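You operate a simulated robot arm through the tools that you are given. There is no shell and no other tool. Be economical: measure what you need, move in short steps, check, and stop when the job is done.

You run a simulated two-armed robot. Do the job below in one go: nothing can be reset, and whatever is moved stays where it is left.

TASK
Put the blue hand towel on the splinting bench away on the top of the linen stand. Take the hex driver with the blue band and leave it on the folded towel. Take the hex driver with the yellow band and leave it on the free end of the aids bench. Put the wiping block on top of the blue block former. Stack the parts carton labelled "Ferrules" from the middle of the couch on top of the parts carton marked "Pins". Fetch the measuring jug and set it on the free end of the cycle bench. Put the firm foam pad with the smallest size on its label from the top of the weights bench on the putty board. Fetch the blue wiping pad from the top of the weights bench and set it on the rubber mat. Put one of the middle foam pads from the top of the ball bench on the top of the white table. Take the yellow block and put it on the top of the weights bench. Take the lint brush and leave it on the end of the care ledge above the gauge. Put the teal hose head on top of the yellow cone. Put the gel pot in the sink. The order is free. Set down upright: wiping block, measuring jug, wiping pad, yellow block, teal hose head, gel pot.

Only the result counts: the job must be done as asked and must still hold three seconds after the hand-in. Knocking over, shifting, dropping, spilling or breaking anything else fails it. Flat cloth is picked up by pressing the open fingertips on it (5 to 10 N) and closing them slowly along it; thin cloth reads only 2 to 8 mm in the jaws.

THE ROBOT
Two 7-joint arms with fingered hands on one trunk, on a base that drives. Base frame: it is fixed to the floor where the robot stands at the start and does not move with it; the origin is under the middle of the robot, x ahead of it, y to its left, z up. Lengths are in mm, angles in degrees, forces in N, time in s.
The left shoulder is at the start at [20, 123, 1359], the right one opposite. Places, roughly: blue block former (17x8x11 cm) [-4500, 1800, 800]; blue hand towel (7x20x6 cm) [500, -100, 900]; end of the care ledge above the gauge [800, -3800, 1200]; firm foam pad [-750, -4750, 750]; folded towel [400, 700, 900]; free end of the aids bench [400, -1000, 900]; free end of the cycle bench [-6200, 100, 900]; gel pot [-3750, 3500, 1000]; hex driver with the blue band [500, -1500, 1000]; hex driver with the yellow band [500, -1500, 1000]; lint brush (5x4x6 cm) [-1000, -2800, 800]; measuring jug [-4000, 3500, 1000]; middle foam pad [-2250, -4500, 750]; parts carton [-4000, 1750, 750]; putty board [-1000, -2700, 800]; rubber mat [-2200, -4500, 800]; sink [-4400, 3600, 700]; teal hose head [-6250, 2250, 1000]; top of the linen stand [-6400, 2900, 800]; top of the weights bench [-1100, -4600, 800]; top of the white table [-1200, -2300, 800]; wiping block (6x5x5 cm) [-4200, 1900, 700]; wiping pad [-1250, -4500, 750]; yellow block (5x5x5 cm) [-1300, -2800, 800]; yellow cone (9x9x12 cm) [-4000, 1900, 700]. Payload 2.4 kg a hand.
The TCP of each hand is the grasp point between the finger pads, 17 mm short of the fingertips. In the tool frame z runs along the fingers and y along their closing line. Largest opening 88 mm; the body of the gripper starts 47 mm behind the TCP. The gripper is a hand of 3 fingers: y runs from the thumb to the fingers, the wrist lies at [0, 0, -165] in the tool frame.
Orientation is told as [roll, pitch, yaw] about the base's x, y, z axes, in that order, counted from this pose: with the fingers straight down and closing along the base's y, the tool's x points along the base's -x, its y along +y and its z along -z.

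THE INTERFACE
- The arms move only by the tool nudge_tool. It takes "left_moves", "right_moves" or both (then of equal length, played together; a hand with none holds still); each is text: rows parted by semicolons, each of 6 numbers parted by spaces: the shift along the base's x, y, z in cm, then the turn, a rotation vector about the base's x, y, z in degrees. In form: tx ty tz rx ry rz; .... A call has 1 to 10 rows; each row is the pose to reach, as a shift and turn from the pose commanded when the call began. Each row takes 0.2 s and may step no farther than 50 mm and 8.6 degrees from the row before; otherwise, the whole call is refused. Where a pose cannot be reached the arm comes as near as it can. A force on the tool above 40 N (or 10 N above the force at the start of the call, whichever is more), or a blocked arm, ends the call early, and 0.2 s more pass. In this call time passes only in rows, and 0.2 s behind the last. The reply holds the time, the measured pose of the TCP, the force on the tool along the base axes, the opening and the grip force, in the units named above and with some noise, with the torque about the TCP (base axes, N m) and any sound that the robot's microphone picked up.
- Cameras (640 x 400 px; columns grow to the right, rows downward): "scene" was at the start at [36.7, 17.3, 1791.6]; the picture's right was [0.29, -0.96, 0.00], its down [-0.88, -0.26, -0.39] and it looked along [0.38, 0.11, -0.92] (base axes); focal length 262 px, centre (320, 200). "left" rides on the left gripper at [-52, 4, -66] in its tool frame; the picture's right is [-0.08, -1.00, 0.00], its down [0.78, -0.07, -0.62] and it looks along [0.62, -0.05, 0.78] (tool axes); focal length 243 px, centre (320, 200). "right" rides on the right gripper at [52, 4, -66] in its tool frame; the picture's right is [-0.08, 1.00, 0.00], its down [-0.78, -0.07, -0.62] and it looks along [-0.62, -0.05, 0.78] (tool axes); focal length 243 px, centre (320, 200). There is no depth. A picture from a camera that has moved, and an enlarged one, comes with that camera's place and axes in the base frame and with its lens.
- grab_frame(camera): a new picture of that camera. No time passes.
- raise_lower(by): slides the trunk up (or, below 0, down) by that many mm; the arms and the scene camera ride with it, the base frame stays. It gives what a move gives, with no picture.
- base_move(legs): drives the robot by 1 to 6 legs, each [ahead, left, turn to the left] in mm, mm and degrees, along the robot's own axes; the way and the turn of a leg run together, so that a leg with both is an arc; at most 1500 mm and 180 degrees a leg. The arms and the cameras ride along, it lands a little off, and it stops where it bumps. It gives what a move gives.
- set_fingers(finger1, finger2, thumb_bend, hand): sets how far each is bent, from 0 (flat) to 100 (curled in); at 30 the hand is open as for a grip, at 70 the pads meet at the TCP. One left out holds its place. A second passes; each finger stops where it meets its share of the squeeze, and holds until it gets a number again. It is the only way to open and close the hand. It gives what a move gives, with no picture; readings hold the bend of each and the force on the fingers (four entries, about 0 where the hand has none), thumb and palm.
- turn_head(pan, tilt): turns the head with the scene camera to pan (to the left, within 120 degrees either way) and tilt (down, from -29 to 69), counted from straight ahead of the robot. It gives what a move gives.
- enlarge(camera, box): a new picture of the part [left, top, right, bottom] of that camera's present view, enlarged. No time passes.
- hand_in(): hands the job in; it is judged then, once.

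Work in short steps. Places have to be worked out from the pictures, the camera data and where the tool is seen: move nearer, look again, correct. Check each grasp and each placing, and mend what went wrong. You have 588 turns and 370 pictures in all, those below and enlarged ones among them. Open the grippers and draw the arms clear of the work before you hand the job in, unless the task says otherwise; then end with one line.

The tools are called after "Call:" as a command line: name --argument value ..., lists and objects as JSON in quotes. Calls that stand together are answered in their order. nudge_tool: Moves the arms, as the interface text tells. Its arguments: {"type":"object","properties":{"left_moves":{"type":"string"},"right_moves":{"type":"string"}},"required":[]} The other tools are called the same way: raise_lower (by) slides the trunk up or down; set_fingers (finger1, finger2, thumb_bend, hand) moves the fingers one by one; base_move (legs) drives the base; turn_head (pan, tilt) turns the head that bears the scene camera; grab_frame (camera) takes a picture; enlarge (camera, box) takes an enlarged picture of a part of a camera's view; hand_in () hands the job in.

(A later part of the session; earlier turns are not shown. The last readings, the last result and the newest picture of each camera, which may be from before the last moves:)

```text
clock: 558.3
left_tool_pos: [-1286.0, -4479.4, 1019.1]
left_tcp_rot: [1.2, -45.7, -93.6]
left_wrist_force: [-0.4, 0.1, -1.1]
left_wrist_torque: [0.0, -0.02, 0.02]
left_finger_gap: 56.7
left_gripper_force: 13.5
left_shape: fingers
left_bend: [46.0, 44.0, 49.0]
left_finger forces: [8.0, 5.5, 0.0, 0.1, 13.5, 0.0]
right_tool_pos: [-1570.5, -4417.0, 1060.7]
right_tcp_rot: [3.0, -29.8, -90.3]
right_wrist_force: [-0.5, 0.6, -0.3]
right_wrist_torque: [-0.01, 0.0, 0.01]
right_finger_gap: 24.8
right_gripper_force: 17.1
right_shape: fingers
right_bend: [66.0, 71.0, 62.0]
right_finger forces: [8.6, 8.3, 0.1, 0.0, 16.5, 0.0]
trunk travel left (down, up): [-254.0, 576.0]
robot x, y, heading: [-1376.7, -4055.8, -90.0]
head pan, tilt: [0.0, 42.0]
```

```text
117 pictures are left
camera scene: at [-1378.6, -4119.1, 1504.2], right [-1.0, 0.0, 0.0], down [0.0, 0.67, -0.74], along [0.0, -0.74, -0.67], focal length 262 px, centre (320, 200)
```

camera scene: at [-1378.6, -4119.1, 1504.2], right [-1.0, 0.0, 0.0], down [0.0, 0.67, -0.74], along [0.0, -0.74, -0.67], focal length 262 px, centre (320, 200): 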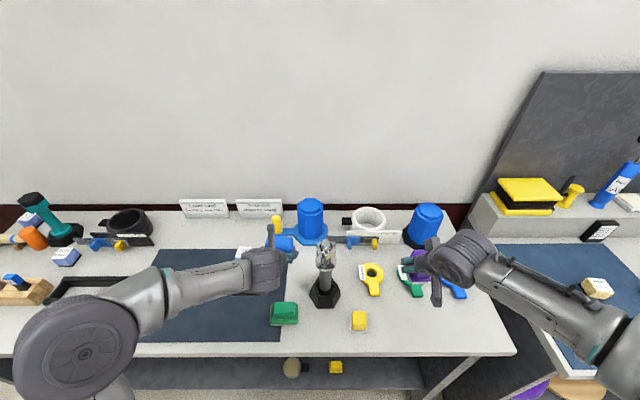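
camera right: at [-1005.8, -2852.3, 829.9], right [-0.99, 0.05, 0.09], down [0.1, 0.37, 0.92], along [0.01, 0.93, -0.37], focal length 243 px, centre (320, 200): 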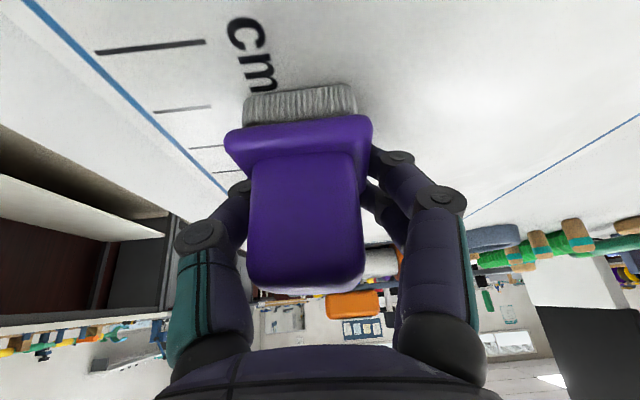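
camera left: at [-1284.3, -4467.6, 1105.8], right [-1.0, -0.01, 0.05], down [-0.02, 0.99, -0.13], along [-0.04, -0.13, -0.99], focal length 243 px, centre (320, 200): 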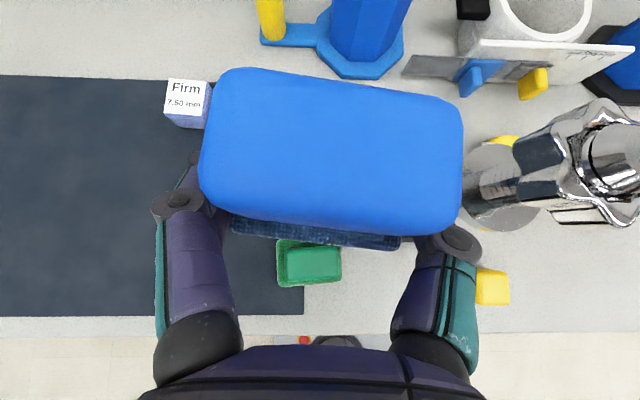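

Pad held. Back away and go west to the ball bench.

Call:
base_move --legs '[[-300, 0, 0], [0, -850, 0], [200, 0, 0]]'

Call:
grab_frame --camera "scene"

```text
clock: 565.7
left_tool_pos: [-2139.8, -4373.3, 1019.4]
left_tcp_rot: [1.1, -45.6, -93.9]
left_wrist_force: [-0.4, -0.6, -0.9]
left_wrist_torque: [0.0, -0.02, -0.01]
left_finger_gap: 56.4
left_gripper_force: 13.8
left_shape: fingers
left_bend: [46.0, 44.0, 49.0]
left_finger forces: [8.1, 5.5, 0.1, 0.1, 13.5, 0.1]
right_tool_pos: [-2424.2, -4309.1, 1059.0]
right_tcp_rot: [3.1, -29.9, -90.7]
right_wrist_force: [0.0, -1.0, -0.2]
right_wrist_torque: [0.02, 0.0, 0.0]
right_finger_gap: 24.8
right_gripper_force: 16.9
right_shape: fingers
right_bend: [66.0, 71.0, 62.0]
right_finger forces: [8.4, 8.4, 0.0, 0.0, 16.7, 0.0]
trunk travel left (down, up): [-254.0, 576.0]
robot x, y, heading: [-2231.7, -3945.0, -90.3]
head pan, tilt: [0.0, 42.0]
```

```text
116 pictures are left
camera scene: at [-2230.2, -4012.5, 1504.1], right [-1.0, 0.01, 0.0], down [0.0, 0.67, -0.74], along [-0.01, -0.74, -0.67], focal length 262 px, centre (320, 200)
```

scene: 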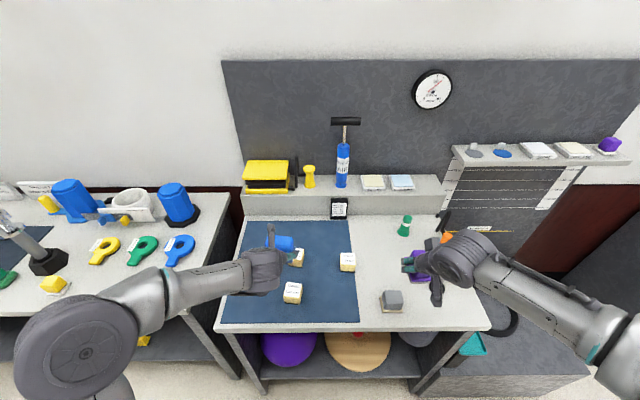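

The blue rubber mat with the three yellow middle pads is here; free mat area at front-left ≈[-2048,-4392]. Sidestep east 90 mm and lower the wiping pad there.

Call:
base_move --legs '[[0, 92, 0]]'

Call:
nudge_tool --left_moves "0 -1 -4 0 0 0; 0 -1.5 -8 0 0 0; 0 -2 -11 0 0 0"

Call:
grab_frame --camera "left"

Call:
grab_frame --camera "scene"

```text
clock: 566.8
left_tool_pos: [-2046.3, -4374.2, 1019.6]
left_tcp_rot: [1.1, -45.7, -93.8]
left_wrist_force: [0.4, -0.6, -0.9]
left_wrist_torque: [0.01, -0.03, 0.01]
left_finger_gap: 56.6
left_gripper_force: 13.7
left_shape: fingers
left_bend: [46.0, 44.0, 49.0]
left_finger forces: [8.0, 5.4, 0.1, 0.1, 13.4, 0.0]
right_tool_pos: [-2329.7, -4309.1, 1059.8]
right_tcp_rot: [2.9, -29.9, -90.5]
right_wrist_force: [0.0, 0.3, -0.5]
right_wrist_torque: [-0.04, 0.02, 0.01]
right_finger_gap: 24.6
right_gripper_force: 16.9
right_shape: fingers
right_bend: [66.0, 71.0, 62.0]
right_finger forces: [8.5, 8.3, 0.1, 0.1, 16.7, 0.1]
trunk travel left (down, up): [-254.0, 576.0]
robot x, y, heading: [-2138.6, -3946.1, -90.1]
head pan, tilt: [0.0, 42.0]
```

```text
clock: 567.6
left_tool_pos: [-2047.9, -4393.8, 910.6]
left_tcp_rot: [1.1, -45.7, -93.8]
left_wrist_force: [-0.2, 0.3, -1.4]
left_wrist_torque: [-0.01, 0.0, -0.02]
left_finger_gap: 56.4
left_gripper_force: 13.1
left_shape: fingers
left_bend: [46.0, 44.0, 49.0]
left_finger forces: [8.0, 5.3, 0.1, 0.0, 13.4, 0.0]
right_tool_pos: [-2330.5, -4310.5, 1059.4]
right_tcp_rot: [3.0, -29.8, -90.5]
right_wrist_force: [0.0, -0.2, -0.3]
right_wrist_torque: [0.0, -0.03, 0.01]
right_finger_gap: 25.0
right_gripper_force: 16.8
right_shape: fingers
right_bend: [66.0, 71.0, 62.0]
right_finger forces: [8.6, 8.3, 0.0, 0.0, 16.7, 0.0]
trunk travel left (down, up): [-254.0, 576.0]
robot x, y, heading: [-2135.0, -3947.1, -90.1]
head pan, tilt: [0.0, 42.0]
```

```text
115 pictures are left
camera left: at [-2044.0, -4381.0, 995.4], right [-1.0, -0.01, 0.05], down [-0.01, 0.99, -0.13], along [-0.05, -0.13, -0.99], focal length 243 px, centre (320, 200)
```

left: 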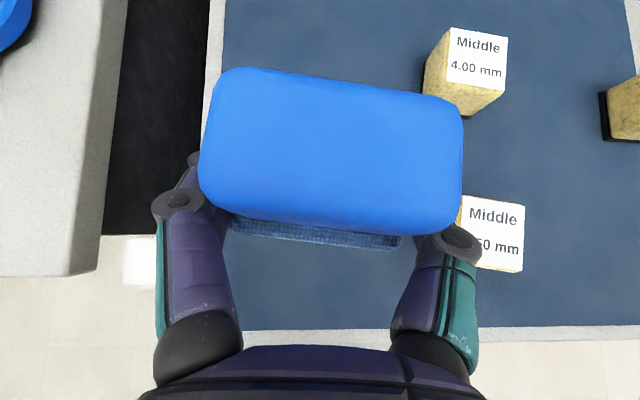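

```text
114 pictures are left
camera scene: at [-2137.2, -4012.4, 1504.2], right [-1.0, 0.01, 0.0], down [0.0, 0.67, -0.74], along [0.0, -0.74, -0.67], focal length 262 px, centre (320, 200)
```

scene: 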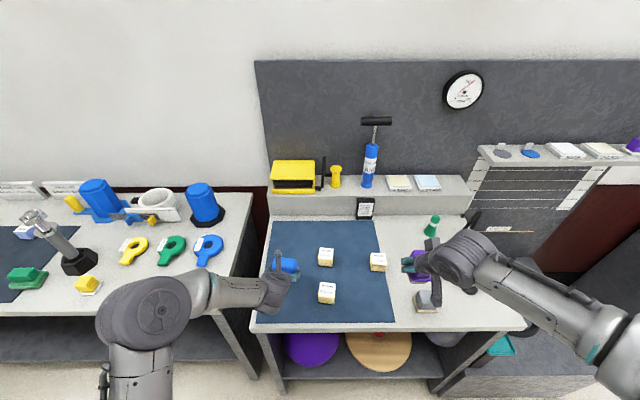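

Clear spot. Shift 6 mm east and lower to contact.

Call:
nudge_tool --left_moves "0.6 0 -3 0 0 0; 0.6 0 -6 0 0 0; 0.6 0 -7.5 0 0 0; 0.6 0 -8.3 0 0 0; 0.6 0 -9 0 0 0; 0.6 0 -9.7 0 0 0"

Call:
grab_frame --camera "left"

```text
clock: 568.9
left_tool_pos: [-2042.6, -4395.9, 823.9]
left_tcp_rot: [1.5, -47.0, -94.3]
left_wrist_force: [-1.4, 3.7, 22.4]
left_wrist_torque: [-0.17, -0.85, 0.12]
left_finger_gap: 56.5
left_gripper_force: 22.9
left_shape: fingers
left_bend: [46.0, 49.0, 50.0]
left_finger forces: [9.0, 25.5, 0.0, 0.0, 11.9, 0.0]
right_tool_pos: [-2330.6, -4308.6, 1060.9]
right_tcp_rot: [3.0, -30.0, -90.7]
right_wrist_force: [0.6, 0.2, -0.9]
right_wrist_torque: [-0.01, 0.01, -0.01]
right_finger_gap: 24.8
right_gripper_force: 16.7
right_shape: fingers
right_bend: [66.0, 71.0, 62.0]
right_finger forces: [8.5, 8.4, 0.0, 0.1, 16.7, 0.1]
trunk travel left (down, up): [-254.0, 576.0]
robot x, y, heading: [-2135.1, -3948.0, -90.4]
head pan, tilt: [0.0, 42.0]
stopped in row 6 (left hand): the force on the tool passed its limit (the readings are from after the stop); the commanded pose is now the measured one
```

```text
113 pictures are left
camera left: at [-2039.2, -4382.1, 908.8], right [-1.0, 0.0, 0.04], down [-0.01, 0.99, -0.15], along [-0.04, -0.15, -0.99], focal length 243 px, centre (320, 200)
```

left: 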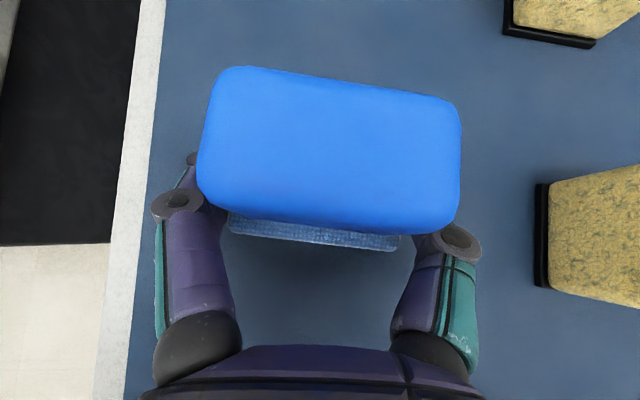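

Contact on the mat. Ease, release, withdraw.

Call:
nudge_tool --left_moves "0 0 0.5 0 0 0"

Call:
set_fingers --hand "left" --finger1 34 --finger2 34 --thumb_bend 34

Call:
nudge_tool --left_moves "0 0.3 0.6 0 0 0"

Call:
set_fingers --hand "left" --finger1 26 --finger2 26 --thumb_bend 26

Call:
nudge_tool --left_moves "0 1 1.5 0 0 0; 0 3 4 0 0 0; 0 5 7.5 0 0 0; 0 6 11.5 0 0 0; 0 6 15 0 0 0"

Call:
grab_frame --camera "left"

```text
clock: 569.3
left_tool_pos: [-2041.6, -4395.2, 823.9]
left_tcp_rot: [1.4, -46.4, -94.2]
left_wrist_force: [0.7, -0.5, -0.2]
left_wrist_torque: [0.03, 0.01, 0.0]
left_finger_gap: 56.5
left_gripper_force: 13.3
left_shape: fingers
left_bend: [46.0, 45.0, 49.0]
left_finger forces: [8.1, 5.3, 0.1, 0.0, 13.5, 0.0]
right_tool_pos: [-2331.7, -4309.8, 1059.4]
right_tcp_rot: [3.0, -30.0, -90.5]
right_wrist_force: [0.9, 0.2, -0.4]
right_wrist_torque: [0.01, 0.01, -0.01]
right_finger_gap: 24.9
right_gripper_force: 17.0
right_shape: fingers
right_bend: [66.0, 71.0, 62.0]
right_finger forces: [8.4, 8.3, 0.0, 0.1, 16.7, 0.0]
trunk travel left (down, up): [-254.0, 576.0]
robot x, y, heading: [-2135.6, -3945.5, -90.4]
head pan, tilt: [0.0, 42.0]
```

```text
clock: 570.3
left_tool_pos: [-2040.9, -4396.0, 826.2]
left_tcp_rot: [1.4, -46.5, -94.2]
left_wrist_force: [0.3, -0.1, 0.5]
left_wrist_torque: [-0.03, 0.03, 0.01]
left_finger_gap: 75.8
left_gripper_force: 0.0
left_shape: fingers
left_bend: [34.0, 34.0, 34.0]
left_finger forces: [0.3, 0.1, 0.0, 0.0, 0.0, 0.0]
right_tool_pos: [-2331.8, -4308.5, 1059.3]
right_tcp_rot: [3.1, -29.9, -90.6]
right_wrist_force: [-1.5, 0.7, -0.3]
right_wrist_torque: [-0.01, -0.01, 0.01]
right_finger_gap: 24.6
right_gripper_force: 17.2
right_shape: fingers
right_bend: [66.0, 71.0, 62.0]
right_finger forces: [8.5, 8.2, 0.0, 0.0, 16.7, 0.1]
trunk travel left (down, up): [-254.0, 576.0]
robot x, y, heading: [-2135.0, -3946.9, -90.2]
head pan, tilt: [0.0, 42.0]
```

```text
clock: 570.7
left_tool_pos: [-2041.5, -4393.3, 830.8]
left_tcp_rot: [1.5, -46.6, -94.1]
left_wrist_force: [0.1, 0.0, -0.4]
left_wrist_torque: [0.01, -0.01, 0.02]
left_finger_gap: 75.7
left_gripper_force: 0.6
left_shape: fingers
left_bend: [34.0, 34.0, 34.0]
left_finger forces: [0.3, 0.0, 0.1, 0.0, 0.0, 0.0]
right_tool_pos: [-2330.5, -4310.3, 1058.5]
right_tcp_rot: [3.0, -29.9, -90.5]
right_wrist_force: [0.3, 0.3, -0.6]
right_wrist_torque: [-0.05, 0.0, 0.0]
right_finger_gap: 25.0
right_gripper_force: 17.0
right_shape: fingers
right_bend: [66.0, 71.0, 62.0]
right_finger forces: [8.5, 8.3, 0.0, 0.0, 16.7, 0.1]
trunk travel left (down, up): [-254.0, 576.0]
robot x, y, heading: [-2136.2, -3951.7, -90.5]
head pan, tilt: [0.0, 42.0]
```

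```text
clock: 571.7
left_tool_pos: [-2041.8, -4392.4, 830.9]
left_tcp_rot: [1.4, -46.6, -94.2]
left_wrist_force: [0.6, 0.6, 0.7]
left_wrist_torque: [0.02, -0.03, 0.02]
left_finger_gap: 89.2
left_gripper_force: 0.1
left_shape: fingers
left_bend: [26.0, 26.0, 26.0]
left_finger forces: [0.0, 0.0, 0.1, 0.1, 0.0, 0.1]
right_tool_pos: [-2330.8, -4309.7, 1059.4]
right_tcp_rot: [3.0, -29.9, -90.5]
right_wrist_force: [-0.7, -0.6, -0.2]
right_wrist_torque: [0.05, -0.02, 0.0]
right_finger_gap: 24.8
right_gripper_force: 16.7
right_shape: fingers
right_bend: [66.0, 71.0, 62.0]
right_finger forces: [8.5, 8.4, 0.0, 0.0, 16.7, 0.0]
trunk travel left (down, up): [-254.0, 576.0]
robot x, y, heading: [-2136.9, -3951.8, -90.5]
head pan, tilt: [0.0, 42.0]
```

```text
clock: 572.9
left_tool_pos: [-2041.7, -4331.9, 981.3]
left_tcp_rot: [1.3, -46.5, -94.2]
left_wrist_force: [0.1, -0.5, 0.4]
left_wrist_torque: [0.0, -0.01, -0.04]
left_finger_gap: 90.0
left_gripper_force: 0.1
left_shape: fingers
left_bend: [26.0, 26.0, 26.0]
left_finger forces: [0.1, 0.0, 0.0, 0.1, 0.1, 0.0]
right_tool_pos: [-2331.5, -4309.2, 1058.7]
right_tcp_rot: [3.0, -29.9, -90.6]
right_wrist_force: [-0.6, -0.2, -0.8]
right_wrist_torque: [-0.02, -0.02, -0.01]
right_finger_gap: 24.6
right_gripper_force: 16.2
right_shape: fingers
right_bend: [66.0, 71.0, 62.0]
right_finger forces: [8.6, 8.3, 0.1, 0.1, 16.6, 0.0]
trunk travel left (down, up): [-254.0, 576.0]
robot x, y, heading: [-2140.3, -3949.5, -90.6]
head pan, tilt: [0.0, 42.0]
```

```text
112 pictures are left
camera left: at [-2039.0, -4319.2, 1067.2], right [-1.0, 0.0, 0.04], down [-0.01, 0.99, -0.14], along [-0.04, -0.14, -0.99], focal length 243 px, centre (320, 200)
```

left: 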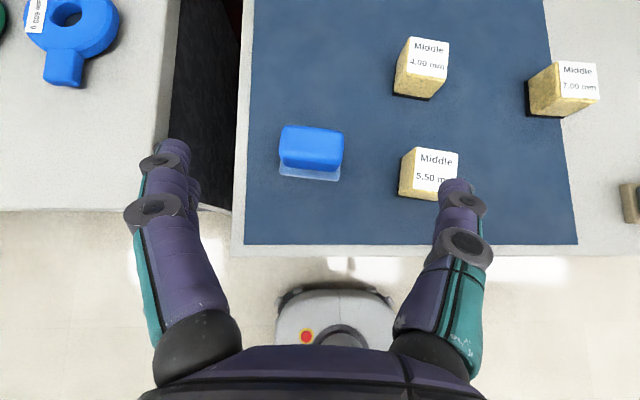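

Wiping pad stands on the rubber mat. Next take the 5.50 mm middle pad at ≈[-2165,-4377]: sidestep 120 mm west and look.

Call:
base_move --legs '[[0, -122, 0.4]]'

Call:
nudge_tool --left_moves "0 1.5 -3 0 0 0; 0 2.5 -6.5 0 0 0"

Call:
grab_frame --camera "left"

```text
clock: 574.2
left_tool_pos: [-2161.3, -4331.1, 980.9]
left_tcp_rot: [1.4, -46.6, -93.8]
left_wrist_force: [-1.2, 0.6, 0.4]
left_wrist_torque: [-0.05, 0.05, 0.0]
left_finger_gap: 89.8
left_gripper_force: 0.1
left_shape: fingers
left_bend: [26.0, 26.0, 26.0]
left_finger forces: [0.0, 0.1, 0.0, 0.0, 0.0, 0.0]
right_tool_pos: [-2450.3, -4310.0, 1060.6]
right_tcp_rot: [3.1, -29.9, -90.1]
right_wrist_force: [0.4, -0.2, -0.2]
right_wrist_torque: [0.01, -0.03, -0.02]
right_finger_gap: 24.4
right_gripper_force: 16.5
right_shape: fingers
right_bend: [66.0, 71.0, 62.0]
right_finger forces: [8.5, 8.3, 0.0, 0.0, 16.7, 0.1]
trunk travel left (down, up): [-254.0, 576.0]
robot x, y, heading: [-2255.1, -3947.6, -90.0]
head pan, tilt: [0.0, 42.0]
```

```text
clock: 574.8
left_tool_pos: [-2160.8, -4307.2, 915.2]
left_tcp_rot: [1.4, -46.5, -93.8]
left_wrist_force: [0.2, -0.5, 0.1]
left_wrist_torque: [-0.02, -0.02, 0.03]
left_finger_gap: 89.9
left_gripper_force: 0.1
left_shape: fingers
left_bend: [26.0, 26.0, 26.0]
left_finger forces: [0.0, 0.0, 0.0, 0.0, 0.0, 0.0]
right_tool_pos: [-2450.9, -4311.1, 1059.5]
right_tcp_rot: [3.0, -29.9, -90.2]
right_wrist_force: [-0.1, -0.5, -0.6]
right_wrist_torque: [0.01, 0.0, -0.06]
right_finger_gap: 24.8
right_gripper_force: 16.7
right_shape: fingers
right_bend: [66.0, 71.0, 62.0]
right_finger forces: [8.5, 8.3, 0.0, 0.1, 16.7, 0.0]
trunk travel left (down, up): [-254.0, 576.0]
robot x, y, heading: [-2259.9, -3948.9, -90.1]
head pan, tilt: [0.0, 42.0]
```

```text
111 pictures are left
camera left: at [-2157.5, -4294.7, 1001.0], right [-1.0, -0.01, 0.05], down [-0.02, 0.99, -0.14], along [-0.04, -0.14, -0.99], focal length 243 px, centre (320, 200)
```

left: 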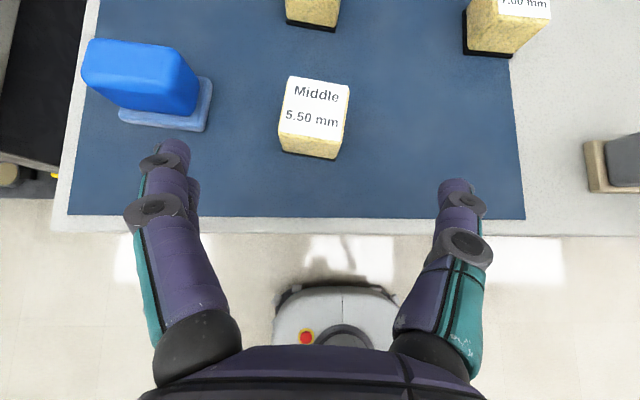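

Pad centre [-2160,-4390]. Advance and grip.

Call:
nudge_tool --left_moves "0 -2 -2.6 0 0 0; 0 -4 -5.2 0 0 0; 0 -6 -7.8 0 0 0; 0 -8 -9.6 0 0 0"

Call:
set_fingers --hand "left" --finger1 70 --finger2 70 --thumb_bend 70

Call:
grab_frame --camera "left"

```text
clock: 575.8
left_tool_pos: [-2160.2, -4387.8, 819.8]
left_tcp_rot: [1.5, -46.7, -93.8]
left_wrist_force: [0.2, 0.3, 0.6]
left_wrist_torque: [0.02, 0.03, -0.02]
left_finger_gap: 89.9
left_gripper_force: 0.1
left_shape: fingers
left_bend: [26.0, 26.0, 26.0]
left_finger forces: [0.0, 0.5, 0.0, 0.1, 0.0, 0.0]
right_tool_pos: [-2449.3, -4310.3, 1059.5]
right_tcp_rot: [2.9, -29.9, -90.2]
right_wrist_force: [0.0, 0.3, -1.2]
right_wrist_torque: [0.02, -0.01, 0.02]
right_finger_gap: 24.7
right_gripper_force: 16.5
right_shape: fingers
right_bend: [66.0, 71.0, 62.0]
right_finger forces: [8.6, 8.3, 0.0, 0.0, 16.7, 0.0]
trunk travel left (down, up): [-254.0, 576.0]
robot x, y, heading: [-2257.7, -3948.3, -90.0]
head pan, tilt: [0.0, 42.0]
```

```text
clock: 576.8
left_tool_pos: [-2161.1, -4387.1, 819.8]
left_tcp_rot: [1.3, -46.7, -93.8]
left_wrist_force: [6.7, -2.6, 13.6]
left_wrist_torque: [-0.1, -0.76, -0.08]
left_finger_gap: 36.8
left_gripper_force: 16.2
left_shape: fingers
left_bend: [54.0, 34.0, 57.0]
left_finger forces: [10.1, 13.2, 0.0, 0.0, 8.7, 0.0]
right_tool_pos: [-2449.9, -4309.8, 1059.6]
right_tcp_rot: [3.0, -30.0, -90.2]
right_wrist_force: [-0.1, 0.1, -0.7]
right_wrist_torque: [-0.02, 0.0, 0.02]
right_finger_gap: 24.8
right_gripper_force: 16.7
right_shape: fingers
right_bend: [66.0, 71.0, 62.0]
right_finger forces: [8.6, 8.2, 0.0, 0.0, 16.7, 0.0]
trunk travel left (down, up): [-254.0, 576.0]
robot x, y, heading: [-2256.1, -3950.7, -90.0]
head pan, tilt: [0.0, 42.0]
```

```text
110 pictures are left
camera left: at [-2157.7, -4374.0, 906.4], right [-1.0, -0.01, 0.04], down [-0.02, 0.99, -0.14], along [-0.04, -0.15, -0.99], focal length 243 px, centre (320, 200)
```

left: 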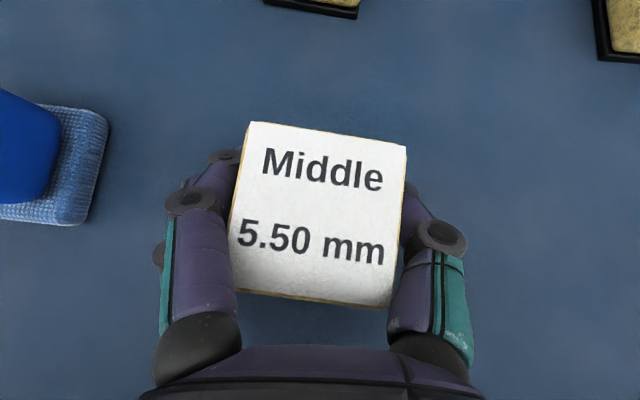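

Pad in grip. Lift up and retreat.

Call:
nudge_tool --left_moves "0 0 0.8 0 0 0; 0 0 2.5 0 0 0; 0 0.5 6 0 0 0; 0 2 10 0 0 0; 0 4 14 0 0 0; 0 4 17 0 0 0"

Call:
grab_frame --camera "left"

```text
clock: 578.2
left_tool_pos: [-2159.8, -4346.2, 990.6]
left_tcp_rot: [1.3, -46.5, -93.8]
left_wrist_force: [-0.4, 0.7, 0.2]
left_wrist_torque: [-0.01, 0.01, 0.0]
left_finger_gap: 36.4
left_gripper_force: 12.1
left_shape: fingers
left_bend: [55.0, 52.0, 57.0]
left_finger forces: [6.4, 6.6, 0.0, 0.0, 12.1, 0.0]
right_tool_pos: [-2449.2, -4310.7, 1061.3]
right_tcp_rot: [3.0, -29.8, -90.2]
right_wrist_force: [0.2, 1.4, -1.5]
right_wrist_torque: [0.05, 0.01, 0.02]
right_finger_gap: 25.0
right_gripper_force: 16.2
right_shape: fingers
right_bend: [66.0, 71.0, 62.0]
right_finger forces: [8.5, 8.3, 0.0, 0.0, 16.7, 0.0]
trunk travel left (down, up): [-254.0, 576.0]
robot x, y, heading: [-2258.8, -3946.3, -90.0]
head pan, tilt: [0.0, 42.0]
```

```text
109 pictures are left
camera left: at [-2158.3, -4333.1, 1076.1], right [-1.0, -0.01, 0.05], down [-0.02, 0.99, -0.14], along [-0.04, -0.14, -0.99], focal length 243 px, centre (320, 200)
```

left: 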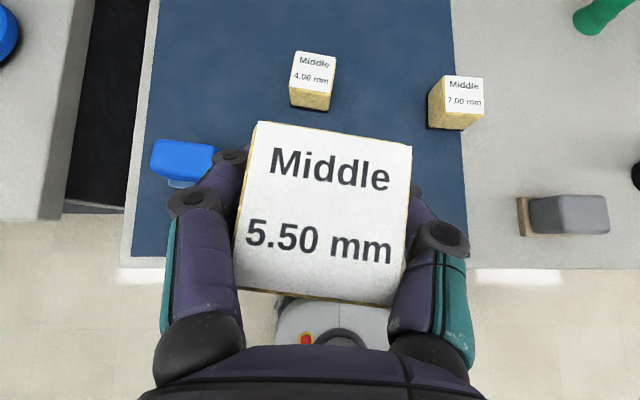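

Got it. Back away, turn around and go to the white table's south side.

Call:
base_move --legs '[[-390, 0, 0], [0, 0, 180], [0, -1055, 0], [0, 0, 0]]'

Call:
turn_head --pan 0 --tilt 40

Call:
grab_frame --camera "scene"

```text
clock: 593.2
left_tool_pos: [-1312.9, -3176.4, 990.8]
left_tcp_rot: [1.5, -46.5, 85.2]
left_wrist_force: [0.2, 0.1, -0.2]
left_wrist_torque: [0.0, 0.03, -0.01]
left_finger_gap: 36.3
left_gripper_force: 12.2
left_shape: fingers
left_bend: [55.0, 52.0, 57.0]
left_finger forces: [6.4, 5.5, 0.0, 0.1, 11.1, 0.1]
right_tool_pos: [-1024.6, -3216.9, 1058.0]
right_tcp_rot: [3.0, -29.9, 88.9]
right_wrist_force: [0.3, -0.4, 0.1]
right_wrist_torque: [-0.01, 0.02, 0.0]
right_finger_gap: 24.3
right_gripper_force: 16.6
right_shape: fingers
right_bend: [67.0, 71.0, 62.0]
right_finger forces: [8.3, 8.1, 0.0, 0.1, 16.3, 0.0]
trunk travel left (down, up): [-254.0, 576.0]
robot x, y, heading: [-1221.5, -3573.8, 89.2]
head pan, tilt: [0.0, 42.0]
```

```text
clock: 593.8
left_tool_pos: [-1313.4, -3177.3, 989.7]
left_tcp_rot: [1.4, -46.6, 85.3]
left_wrist_force: [0.1, -0.9, -0.1]
left_wrist_torque: [0.01, 0.02, 0.01]
left_finger_gap: 36.2
left_gripper_force: 11.1
left_shape: fingers
left_bend: [55.0, 52.0, 57.0]
left_finger forces: [6.5, 5.5, 0.1, 0.1, 11.0, 0.1]
right_tool_pos: [-1025.7, -3217.1, 1059.6]
right_tcp_rot: [2.9, -29.9, 88.9]
right_wrist_force: [-0.4, -0.4, -0.6]
right_wrist_torque: [0.01, 0.01, 0.03]
right_finger_gap: 24.2
right_gripper_force: 16.9
right_shape: fingers
right_bend: [67.0, 71.0, 62.0]
right_finger forces: [8.3, 8.1, 0.0, 0.0, 16.3, 0.0]
trunk travel left (down, up): [-254.0, 576.0]
robot x, y, heading: [-1225.9, -3573.5, 89.2]
head pan, tilt: [0.0, 40.0]
```

```text
108 pictures are left
camera scene: at [-1220.9, -3510.1, 1507.1], right [1.0, -0.01, 0.0], down [-0.01, -0.64, -0.77], along [0.01, 0.77, -0.64], focal length 262 px, centre (320, 200)
```

scene: 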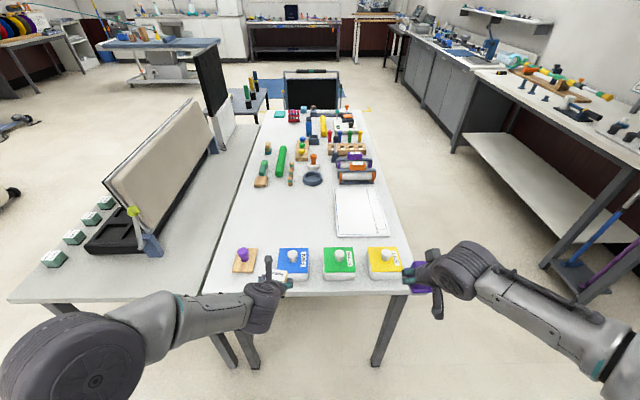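

Roll in to y≈-3262 as before and lower the middle pad on a free part of the table.

Call:
base_move --legs '[[310, -25, 0.8]]'

Call:
nudge_tool --left_moves "0 1 -4 0 0 0; 0 2 -8 0 0 0; 0 2.5 -12 0 0 0"

Call:
grab_frame --camera "left"

```text
clock: 595.9
left_tool_pos: [-1292.0, -2869.9, 989.3]
left_tcp_rot: [1.3, -46.5, 86.2]
left_wrist_force: [0.3, 0.1, -0.2]
left_wrist_torque: [0.02, 0.0, -0.03]
left_finger_gap: 36.3
left_gripper_force: 11.0
left_shape: fingers
left_bend: [55.0, 52.0, 57.0]
left_finger forces: [6.3, 5.5, 0.0, 0.0, 11.0, 0.1]
right_tool_pos: [-1003.1, -2905.4, 1058.9]
right_tcp_rot: [3.0, -29.8, 89.7]
right_wrist_force: [-0.1, 0.0, -0.5]
right_wrist_torque: [0.03, -0.01, 0.0]
right_finger_gap: 24.4
right_gripper_force: 16.2
right_shape: fingers
right_bend: [67.0, 71.0, 62.0]
right_finger forces: [8.2, 8.2, 0.0, 0.1, 16.4, 0.1]
trunk travel left (down, up): [-254.0, 576.0]
robot x, y, heading: [-1194.6, -3267.7, 90.0]
head pan, tilt: [0.0, 40.0]
```

```text
clock: 596.7
left_tool_pos: [-1292.4, -2843.8, 869.2]
left_tcp_rot: [1.3, -46.7, 86.2]
left_wrist_force: [-0.3, 0.2, -1.0]
left_wrist_torque: [0.01, -0.01, 0.0]
left_finger_gap: 36.3
left_gripper_force: 10.7
left_shape: fingers
left_bend: [55.0, 52.0, 57.0]
left_finger forces: [6.2, 5.3, 0.1, 0.0, 10.9, 0.0]
right_tool_pos: [-1004.2, -2906.2, 1059.4]
right_tcp_rot: [3.0, -29.9, 89.8]
right_wrist_force: [0.2, 0.2, -0.2]
right_wrist_torque: [-0.01, 0.0, -0.01]
right_finger_gap: 24.5
right_gripper_force: 15.9
right_shape: fingers
right_bend: [67.0, 71.0, 62.0]
right_finger forces: [8.4, 8.1, 0.0, 0.0, 16.3, 0.0]
trunk travel left (down, up): [-254.0, 576.0]
robot x, y, heading: [-1192.4, -3262.7, 90.1]
head pan, tilt: [0.0, 40.0]
```

```text
107 pictures are left
camera left: at [-1297.2, -2855.1, 954.7], right [1.0, 0.01, 0.05], down [0.02, -0.99, -0.14], along [0.04, 0.14, -0.99], focal length 243 px, centre (320, 200)
```

left: 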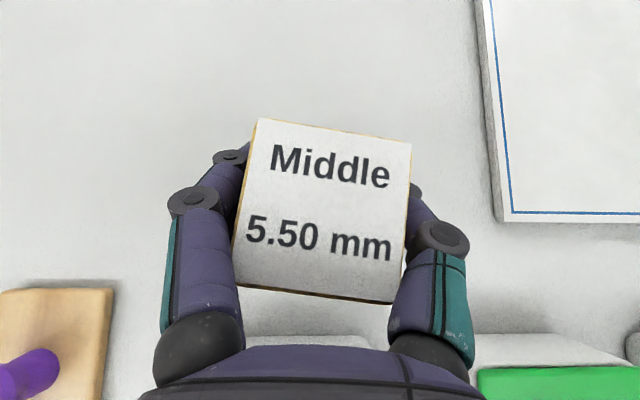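

Call:
nudge_tool --left_moves "0 1.5 -2.5 0 0 0; 0 2.5 -5 0 0 0; 0 2.5 -6.5 0 0 0; 0 2.5 -7.3 0 0 0; 0 2.5 -8 0 0 0; 0 2.5 -8.6 0 0 0"

Call:
grab_frame --camera "left"

```text
clock: 598.1
left_tool_pos: [-1291.1, -2819.1, 783.6]
left_tcp_rot: [1.5, -46.6, 86.3]
left_wrist_force: [0.2, 0.0, -0.2]
left_wrist_torque: [0.01, -0.02, 0.02]
left_finger_gap: 36.2
left_gripper_force: 10.9
left_shape: fingers
left_bend: [55.0, 52.0, 57.0]
left_finger forces: [6.3, 5.1, 0.1, 0.1, 10.8, 0.1]
right_tool_pos: [-1003.4, -2906.6, 1059.7]
right_tcp_rot: [3.1, -29.8, 89.8]
right_wrist_force: [-0.6, 0.0, 0.5]
right_wrist_torque: [0.02, -0.03, 0.0]
right_finger_gap: 24.3
right_gripper_force: 16.6
right_shape: fingers
right_bend: [67.0, 71.0, 62.0]
right_finger forces: [8.4, 8.1, 0.0, 0.0, 16.4, 0.0]
trunk travel left (down, up): [-254.0, 576.0]
robot x, y, heading: [-1195.9, -3270.9, 89.8]
head pan, tilt: [0.0, 40.0]
```

```text
106 pictures are left
camera left: at [-1296.4, -2830.7, 869.4], right [1.0, 0.01, 0.05], down [0.02, -0.99, -0.14], along [0.04, 0.14, -0.99], focal length 243 px, centre (320, 200)
```

left: 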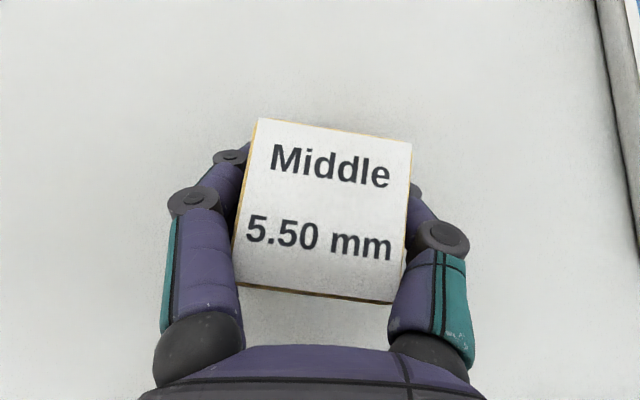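

Call:
nudge_tool --left_moves "0 0 -0.4 0 0 0; 0 0 -0.8 0 0 0; 0 0 -1.2 0 0 0; 0 0 -1.6 0 0 0; 0 0 -2 0 0 0"

```text
clock: 598.8
left_tool_pos: [-1290.7, -2816.3, 780.3]
left_tcp_rot: [1.7, -47.8, 85.9]
left_wrist_force: [0.5, -2.6, 19.4]
left_wrist_torque: [0.15, 0.57, 0.08]
left_finger_gap: 36.1
left_gripper_force: 20.9
left_shape: fingers
left_bend: [55.0, 58.0, 57.0]
left_finger forces: [7.3, 24.1, 0.0, 0.1, 10.2, 0.0]
right_tool_pos: [-1003.4, -2907.7, 1059.5]
right_tcp_rot: [3.0, -30.1, 89.7]
right_wrist_force: [-0.4, -0.3, -0.3]
right_wrist_torque: [0.0, -0.01, 0.02]
right_finger_gap: 24.3
right_gripper_force: 16.5
right_shape: fingers
right_bend: [67.0, 71.0, 62.0]
right_finger forces: [8.3, 8.1, 0.0, 0.0, 16.4, 0.0]
trunk travel left (down, up): [-254.0, 576.0]
robot x, y, heading: [-1192.0, -3271.6, 89.9]
head pan, tilt: [0.0, 40.0]
stopped in row 3 (left hand): the force on the tool passed its limit (the readings are from after the stop); the commanded pose is now the measured one
```

Contact. Release gently and withdraw.

Call:
set_fingers --hand "left" --finger1 46 --finger2 46 --thumb_bend 46

Call:
nudge_tool --left_moves "0 0 0.6 0 0 0; 0 0 1.2 0 0 0"

Call:
set_fingers --hand "left" --finger1 28 --finger2 28 --thumb_bend 28

Call:
nudge_tool --left_moves "0 -1 1.5 0 0 0; 0 -2.5 4.5 0 0 0; 0 -4 8.5 0 0 0; 0 -5 12.5 0 0 0; 0 -5 17 0 0 0; 0 -5 21 0 0 0"

Call:
grab_frame --camera "left"

```text
clock: 599.8
left_tool_pos: [-1289.4, -2816.9, 781.0]
left_tcp_rot: [1.8, -47.7, 86.0]
left_wrist_force: [4.1, 8.2, 36.1]
left_wrist_torque: [0.52, 0.98, -0.26]
left_finger_gap: 48.9
left_gripper_force: 18.9
left_shape: fingers
left_bend: [46.0, 57.0, 46.0]
left_finger forces: [0.0, 36.7, 0.1, 0.1, 0.9, 0.1]
right_tool_pos: [-1001.8, -2908.6, 1061.8]
right_tcp_rot: [3.2, -30.1, 89.7]
right_wrist_force: [0.6, 0.6, 0.2]
right_wrist_torque: [-0.03, 0.0, -0.02]
right_finger_gap: 24.4
right_gripper_force: 16.5
right_shape: fingers
right_bend: [67.0, 71.0, 62.0]
right_finger forces: [8.4, 8.1, 0.0, 0.0, 16.5, 0.0]
trunk travel left (down, up): [-254.0, 576.0]
robot x, y, heading: [-1192.3, -3267.6, 90.1]
head pan, tilt: [0.0, 40.0]
```

```text
clock: 600.4
left_tool_pos: [-1291.6, -2818.7, 788.0]
left_tcp_rot: [1.6, -47.2, 86.1]
left_wrist_force: [0.7, -0.1, 0.3]
left_wrist_torque: [0.0, 0.0, 0.02]
left_finger_gap: 49.1
left_gripper_force: 0.5
left_shape: fingers
left_bend: [46.0, 46.0, 46.0]
left_finger forces: [0.0, 0.6, 0.0, 0.1, 0.5, 0.0]
right_tool_pos: [-1002.0, -2906.4, 1058.7]
right_tcp_rot: [3.0, -29.9, 89.8]
right_wrist_force: [-0.1, -0.4, -0.4]
right_wrist_torque: [0.0, -0.01, 0.02]
right_finger_gap: 24.4
right_gripper_force: 16.3
right_shape: fingers
right_bend: [67.0, 71.0, 62.0]
right_finger forces: [8.4, 8.0, 0.0, 0.0, 16.5, 0.1]
trunk travel left (down, up): [-254.0, 576.0]
robot x, y, heading: [-1196.7, -3272.1, 90.2]
head pan, tilt: [0.0, 40.0]
```

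```text
clock: 601.4
left_tool_pos: [-1292.5, -2818.8, 789.8]
left_tcp_rot: [1.7, -47.5, 86.0]
left_wrist_force: [-0.6, -0.3, -0.1]
left_wrist_torque: [0.01, -0.01, 0.02]
left_finger_gap: 86.8
left_gripper_force: 0.1
left_shape: fingers
left_bend: [28.0, 28.0, 28.0]
left_finger forces: [0.0, 0.1, 0.1, 0.0, 0.0, 0.0]
right_tool_pos: [-1003.1, -2905.9, 1060.1]
right_tcp_rot: [3.0, -29.9, 89.7]
right_wrist_force: [-0.2, 0.9, -1.7]
right_wrist_torque: [-0.03, 0.03, -0.01]
right_finger_gap: 24.5
right_gripper_force: 16.3
right_shape: fingers
right_bend: [67.0, 71.0, 62.0]
right_finger forces: [8.4, 8.1, 0.0, 0.0, 16.3, 0.1]
trunk travel left (down, up): [-254.0, 576.0]
robot x, y, heading: [-1193.3, -3268.1, 90.0]
head pan, tilt: [0.0, 40.0]
```

```text
clock: 602.8
left_tool_pos: [-1291.6, -2867.2, 1002.1]
left_tcp_rot: [1.6, -47.4, 85.9]
left_wrist_force: [1.0, -0.8, 0.4]
left_wrist_torque: [-0.01, 0.02, -0.01]
left_finger_gap: 87.1
left_gripper_force: 0.1
left_shape: fingers
left_bend: [28.0, 28.0, 28.0]
left_finger forces: [0.0, 0.1, 0.0, 0.0, 0.0, 0.0]
right_tool_pos: [-1002.3, -2906.0, 1060.1]
right_tcp_rot: [3.0, -29.9, 89.9]
right_wrist_force: [-0.6, 0.3, -0.6]
right_wrist_torque: [0.0, 0.0, 0.01]
right_finger_gap: 24.5
right_gripper_force: 16.7
right_shape: fingers
right_bend: [67.0, 71.0, 62.0]
right_finger forces: [8.4, 8.2, 0.0, 0.0, 16.3, 0.1]
trunk travel left (down, up): [-254.0, 576.0]
robot x, y, heading: [-1195.8, -3270.0, 90.1]
head pan, tilt: [0.0, 40.0]
```

```text
105 pictures are left
camera left: at [-1296.1, -2879.7, 1086.9], right [1.0, 0.01, 0.04], down [0.01, -0.99, -0.16], along [0.04, 0.16, -0.99], focal length 243 px, centre (320, 200)
```

left: 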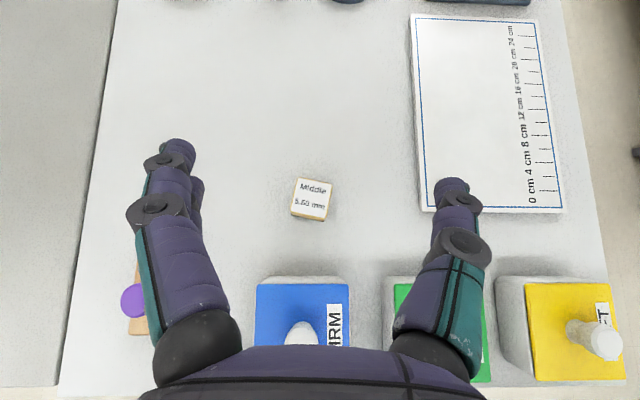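

Middle pad is on the white table. Now the lint brush: back away, face east and look at the ledge.

Call:
base_move --legs '[[-340, 0, 0], [0, 0, -90], [700, 0, 0]]'

Call:
turn_head --pan 0 --tilt 8

Call:
grab_frame --camera "scene"

```text
clock: 612.3
left_tool_pos: [-94.3, -3493.0, 1000.3]
left_tcp_rot: [1.6, -47.5, -3.3]
left_wrist_force: [0.0, -0.5, -0.5]
left_wrist_torque: [-0.02, 0.01, 0.02]
left_finger_gap: 87.0
left_gripper_force: 0.0
left_shape: fingers
left_bend: [28.0, 28.0, 28.0]
left_finger forces: [0.0, 0.0, 0.0, 0.0, 0.0, 0.0]
right_tool_pos: [-130.9, -3783.7, 1059.1]
right_tcp_rot: [3.0, -29.9, 0.4]
right_wrist_force: [0.1, -1.2, -1.0]
right_wrist_torque: [0.0, 0.0, 0.03]
right_finger_gap: 24.1
right_gripper_force: 16.4
right_shape: fingers
right_bend: [67.0, 71.0, 62.0]
right_finger forces: [8.3, 8.1, 0.0, 0.0, 16.1, 0.0]
trunk travel left (down, up): [-254.0, 576.0]
robot x, y, heading: [-496.0, -3594.0, 0.4]
head pan, tilt: [0.0, 40.0]
```

```text
clock: 613.2
left_tool_pos: [-94.0, -3493.9, 1001.1]
left_tcp_rot: [1.5, -47.4, -3.4]
left_wrist_force: [0.6, 0.2, -0.1]
left_wrist_torque: [0.0, -0.03, 0.02]
left_finger_gap: 87.0
left_gripper_force: 0.0
left_shape: fingers
left_bend: [28.0, 28.0, 28.0]
left_finger forces: [0.0, 0.1, 0.0, 0.0, 0.0, 0.0]
right_tool_pos: [-131.0, -3783.0, 1060.0]
right_tcp_rot: [3.1, -29.9, 0.3]
right_wrist_force: [0.3, 0.0, -0.4]
right_wrist_torque: [0.02, 0.01, -0.01]
right_finger_gap: 24.2
right_gripper_force: 16.6
right_shape: fingers
right_bend: [67.0, 71.0, 62.0]
right_finger forces: [8.4, 8.1, 0.0, 0.0, 16.1, 0.0]
trunk travel left (down, up): [-254.0, 576.0]
robot x, y, heading: [-495.6, -3595.9, 0.7]
head pan, tilt: [0.0, 8.0]
```

```text
104 pictures are left
camera scene: at [-421.1, -3594.3, 1558.0], right [0.01, -1.0, 0.0], down [-0.14, 0.0, -0.99], along [0.99, 0.01, -0.14], focal length 262 px, centre (320, 200)
```

scene: 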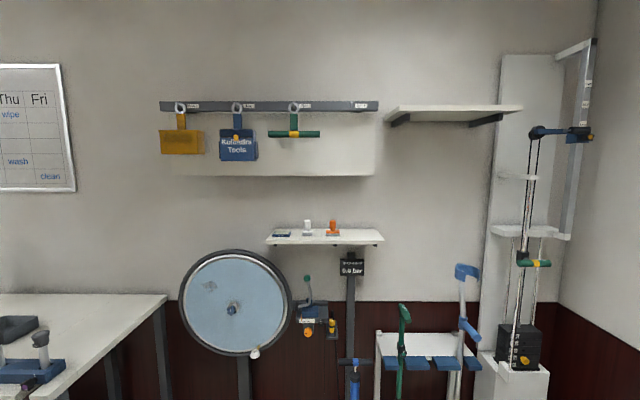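

The gauge (0.0 bar box) is under the ledge's right end. Raise the trunk 260 and drive closer.

Call:
raise_lower --by 260

Call:
base_move --legs '[[600, 0, -0.5]]'

Call:
turn_head --pan -10 --tilt 40

Call:
grab_frame --camera "scene"

```text
clock: 615.9
left_tool_pos: [-93.3, -3494.1, 1261.4]
left_tcp_rot: [1.6, -47.3, -3.4]
left_wrist_force: [-0.4, 0.2, -0.2]
left_wrist_torque: [0.03, 0.0, 0.01]
left_finger_gap: 87.0
left_gripper_force: 0.0
left_shape: fingers
left_bend: [28.0, 28.0, 28.0]
left_finger forces: [0.0, 0.0, 0.1, 0.0, 0.0, 0.0]
right_tool_pos: [-129.7, -3784.2, 1319.0]
right_tcp_rot: [3.1, -29.9, 0.4]
right_wrist_force: [0.0, -0.6, -0.5]
right_wrist_torque: [-0.02, 0.0, 0.0]
right_finger_gap: 24.5
right_gripper_force: 16.6
right_shape: fingers
right_bend: [67.0, 71.0, 62.0]
right_finger forces: [8.3, 8.1, 0.0, 0.1, 16.2, 0.0]
trunk travel left (down, up): [-514.0, 316.0]
robot x, y, heading: [-494.3, -3595.5, 0.6]
head pan, tilt: [0.0, 8.0]
```

```text
clock: 619.3
left_tool_pos: [510.8, -3493.0, 1261.6]
left_tcp_rot: [1.6, -47.3, -3.8]
left_wrist_force: [0.3, -0.1, -0.5]
left_wrist_torque: [-0.06, 0.0, -0.01]
left_finger_gap: 87.2
left_gripper_force: 0.1
left_shape: fingers
left_bend: [28.0, 28.0, 28.0]
left_finger forces: [0.0, 0.0, 0.0, 0.0, 0.0, 0.0]
right_tool_pos: [472.3, -3781.4, 1318.8]
right_tcp_rot: [3.0, -29.9, -0.1]
right_wrist_force: [0.7, -0.1, -0.7]
right_wrist_torque: [0.01, -0.02, 0.01]
right_finger_gap: 24.3
right_gripper_force: 16.2
right_shape: fingers
right_bend: [67.0, 71.0, 62.0]
right_finger forces: [8.4, 8.1, 0.0, 0.0, 16.3, 0.0]
trunk travel left (down, up): [-514.0, 316.0]
robot x, y, heading: [109.1, -3589.0, 0.4]
head pan, tilt: [0.0, 8.0]
```

```text
clock: 620.3
left_tool_pos: [508.8, -3492.3, 1261.0]
left_tcp_rot: [1.6, -47.4, -3.9]
left_wrist_force: [0.0, -0.7, 0.2]
left_wrist_torque: [-0.03, -0.01, -0.01]
left_finger_gap: 87.0
left_gripper_force: 0.0
left_shape: fingers
left_bend: [28.0, 28.0, 28.0]
left_finger forces: [0.1, 0.1, 0.0, 0.0, 0.0, 0.0]
right_tool_pos: [471.2, -3781.5, 1320.9]
right_tcp_rot: [3.0, -29.9, -0.1]
right_wrist_force: [0.0, 0.4, 0.3]
right_wrist_torque: [0.01, -0.02, -0.01]
right_finger_gap: 24.3
right_gripper_force: 16.1
right_shape: fingers
right_bend: [67.0, 71.0, 62.0]
right_finger forces: [8.3, 8.2, 0.1, 0.1, 16.3, 0.0]
trunk travel left (down, up): [-514.0, 316.0]
robot x, y, heading: [108.5, -3589.8, 0.2]
head pan, tilt: [-10.0, 40.0]
```

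```text
103 pictures are left
camera scene: at [173.2, -3605.6, 1767.2], right [-0.17, -0.99, 0.0], down [-0.63, 0.11, -0.77], along [0.76, -0.13, -0.64], focal length 262 px, centre (320, 200)
```

scene: 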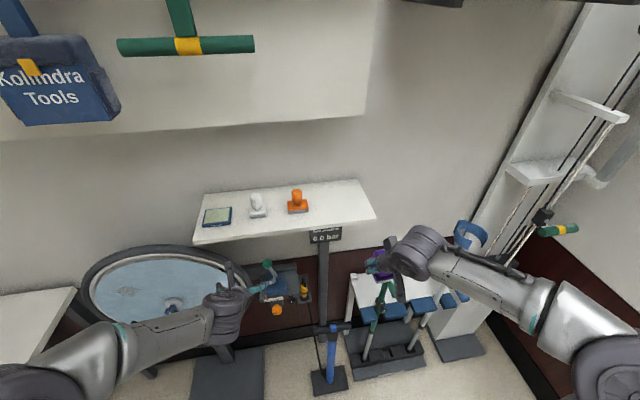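

Ledge: z≈1203, front x≈720, right end y≈-3868. Roll forward 185 mm (stopping before the pump's foot) and extend the brush over the ledge end.

Call:
base_move --legs '[[180, 0, 0]]'

Call:
nudge_tool --right_moves "3 0 -1 0 0 0; 6 0 -2 0 0 0; 9 0 -2.5 0 0 0; 12 0 -3 0 0 0"

Call:
grab_frame --camera "scene"

Call:
grab_frame --camera "right"

```text
clock: 621.8
left_tool_pos: [692.7, -3493.6, 1260.8]
left_tcp_rot: [1.6, -47.3, -3.8]
left_wrist_force: [-0.3, 0.0, 0.2]
left_wrist_torque: [0.02, 0.01, 0.04]
left_finger_gap: 87.2
left_gripper_force: 0.1
left_shape: fingers
left_bend: [28.0, 28.0, 28.0]
left_finger forces: [0.0, 0.0, 0.1, 0.0, 0.0, 0.1]
right_tool_pos: [653.4, -3781.2, 1320.2]
right_tcp_rot: [3.0, -29.9, -0.1]
right_wrist_force: [-0.3, 0.3, -1.0]
right_wrist_torque: [0.0, 0.0, -0.03]
right_finger_gap: 24.3
right_gripper_force: 17.1
right_shape: fingers
right_bend: [67.0, 71.0, 62.0]
right_finger forces: [8.3, 8.1, 0.0, 0.0, 16.3, 0.0]
trunk travel left (down, up): [-514.0, 316.0]
robot x, y, heading: [290.0, -3590.7, 0.2]
head pan, tilt: [-10.0, 40.0]
```

```text
clock: 622.8
left_tool_pos: [690.7, -3493.5, 1260.7]
left_tcp_rot: [1.6, -47.3, -3.9]
left_wrist_force: [-0.5, 0.4, 0.7]
left_wrist_torque: [0.02, 0.0, 0.01]
left_finger_gap: 86.9
left_gripper_force: 0.2
left_shape: fingers
left_bend: [28.0, 28.0, 28.0]
left_finger forces: [0.0, 0.1, 0.0, 0.0, 0.0, 0.0]
right_tool_pos: [773.3, -3780.5, 1287.9]
right_tcp_rot: [3.1, -29.9, -0.1]
right_wrist_force: [0.2, -0.3, -0.2]
right_wrist_torque: [0.03, -0.02, 0.01]
right_finger_gap: 24.0
right_gripper_force: 16.1
right_shape: fingers
right_bend: [67.0, 71.0, 62.0]
right_finger forces: [8.4, 7.7, 0.0, 0.0, 16.2, 0.0]
trunk travel left (down, up): [-514.0, 316.0]
robot x, y, heading: [291.5, -3591.6, -0.1]
head pan, tilt: [-10.0, 40.0]
```

```text
102 pictures are left
camera scene: at [354.9, -3605.0, 1767.1], right [-0.17, -0.99, 0.0], down [-0.63, 0.11, -0.77], along [0.75, -0.13, -0.64], focal length 262 px, centre (320, 200)
```

scene: 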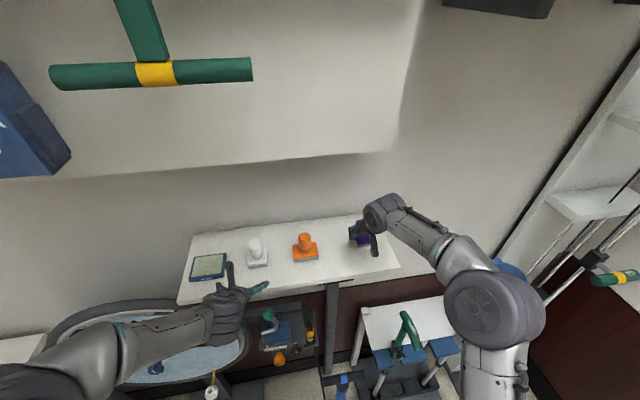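

```text
101 pictures are left
camera right: at [695.8, -3779.8, 1319.3], right [0.05, 0.99, 0.09], down [0.37, -0.1, 0.92], along [0.93, -0.01, -0.37], focal length 243 px, centre (320, 200)
```

right: 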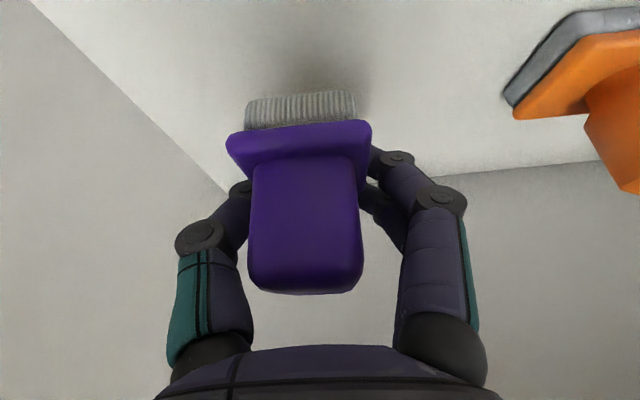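

Over the ledge's end. Lower to contact.

Call:
nudge_tool --right_moves "0 0 -2 0 0 0; 0 0 -3.5 0 0 0; 0 0 -4.3 0 0 0; 0 0 -5 0 0 0; 0 0 -5.6 0 0 0; 0 0 -6.2 0 0 0"

Call:
grab_frame --camera "right"

```text
clock: 624.0
left_tool_pos: [688.0, -3492.1, 1261.2]
left_tcp_rot: [1.7, -47.5, -3.7]
left_wrist_force: [-0.3, 0.2, 0.2]
left_wrist_torque: [-0.02, -0.01, 0.0]
left_finger_gap: 86.8
left_gripper_force: 0.0
left_shape: fingers
left_bend: [28.0, 28.0, 28.0]
left_finger forces: [0.0, 0.0, 0.0, 0.0, 0.0, 0.0]
right_tool_pos: [772.9, -3780.4, 1244.0]
right_tcp_rot: [3.2, -31.4, -0.2]
right_wrist_force: [-4.8, 1.1, 16.0]
right_wrist_torque: [-0.01, -0.07, 0.03]
right_finger_gap: 24.0
right_gripper_force: 20.5
right_shape: fingers
right_bend: [70.0, 73.0, 64.0]
right_finger forces: [9.4, 15.3, 0.1, 0.1, 17.2, 0.0]
trunk travel left (down, up): [-514.0, 316.0]
robot x, y, heading: [290.2, -3591.9, 0.1]
head pan, tilt: [-10.0, 40.0]
stopped in row 5 (right hand): the force on the tool passed its limit (the readings are from after the stop); the commanded pose is now the measured one
```

```text
100 pictures are left
camera right: at [694.5, -3779.3, 1272.3], right [0.05, 0.99, 0.09], down [0.35, -0.1, 0.93], along [0.94, -0.01, -0.35], focal length 243 px, centre (320, 200)
```

right: 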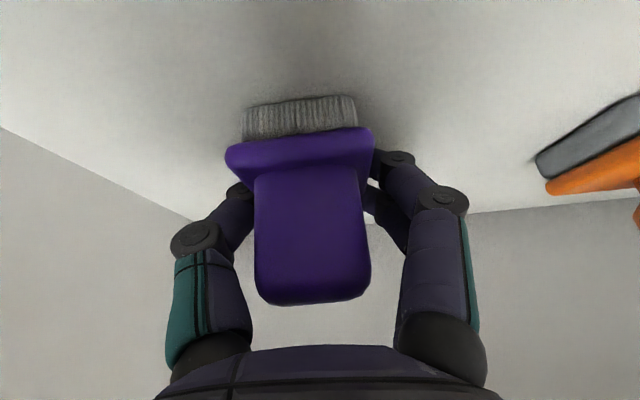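

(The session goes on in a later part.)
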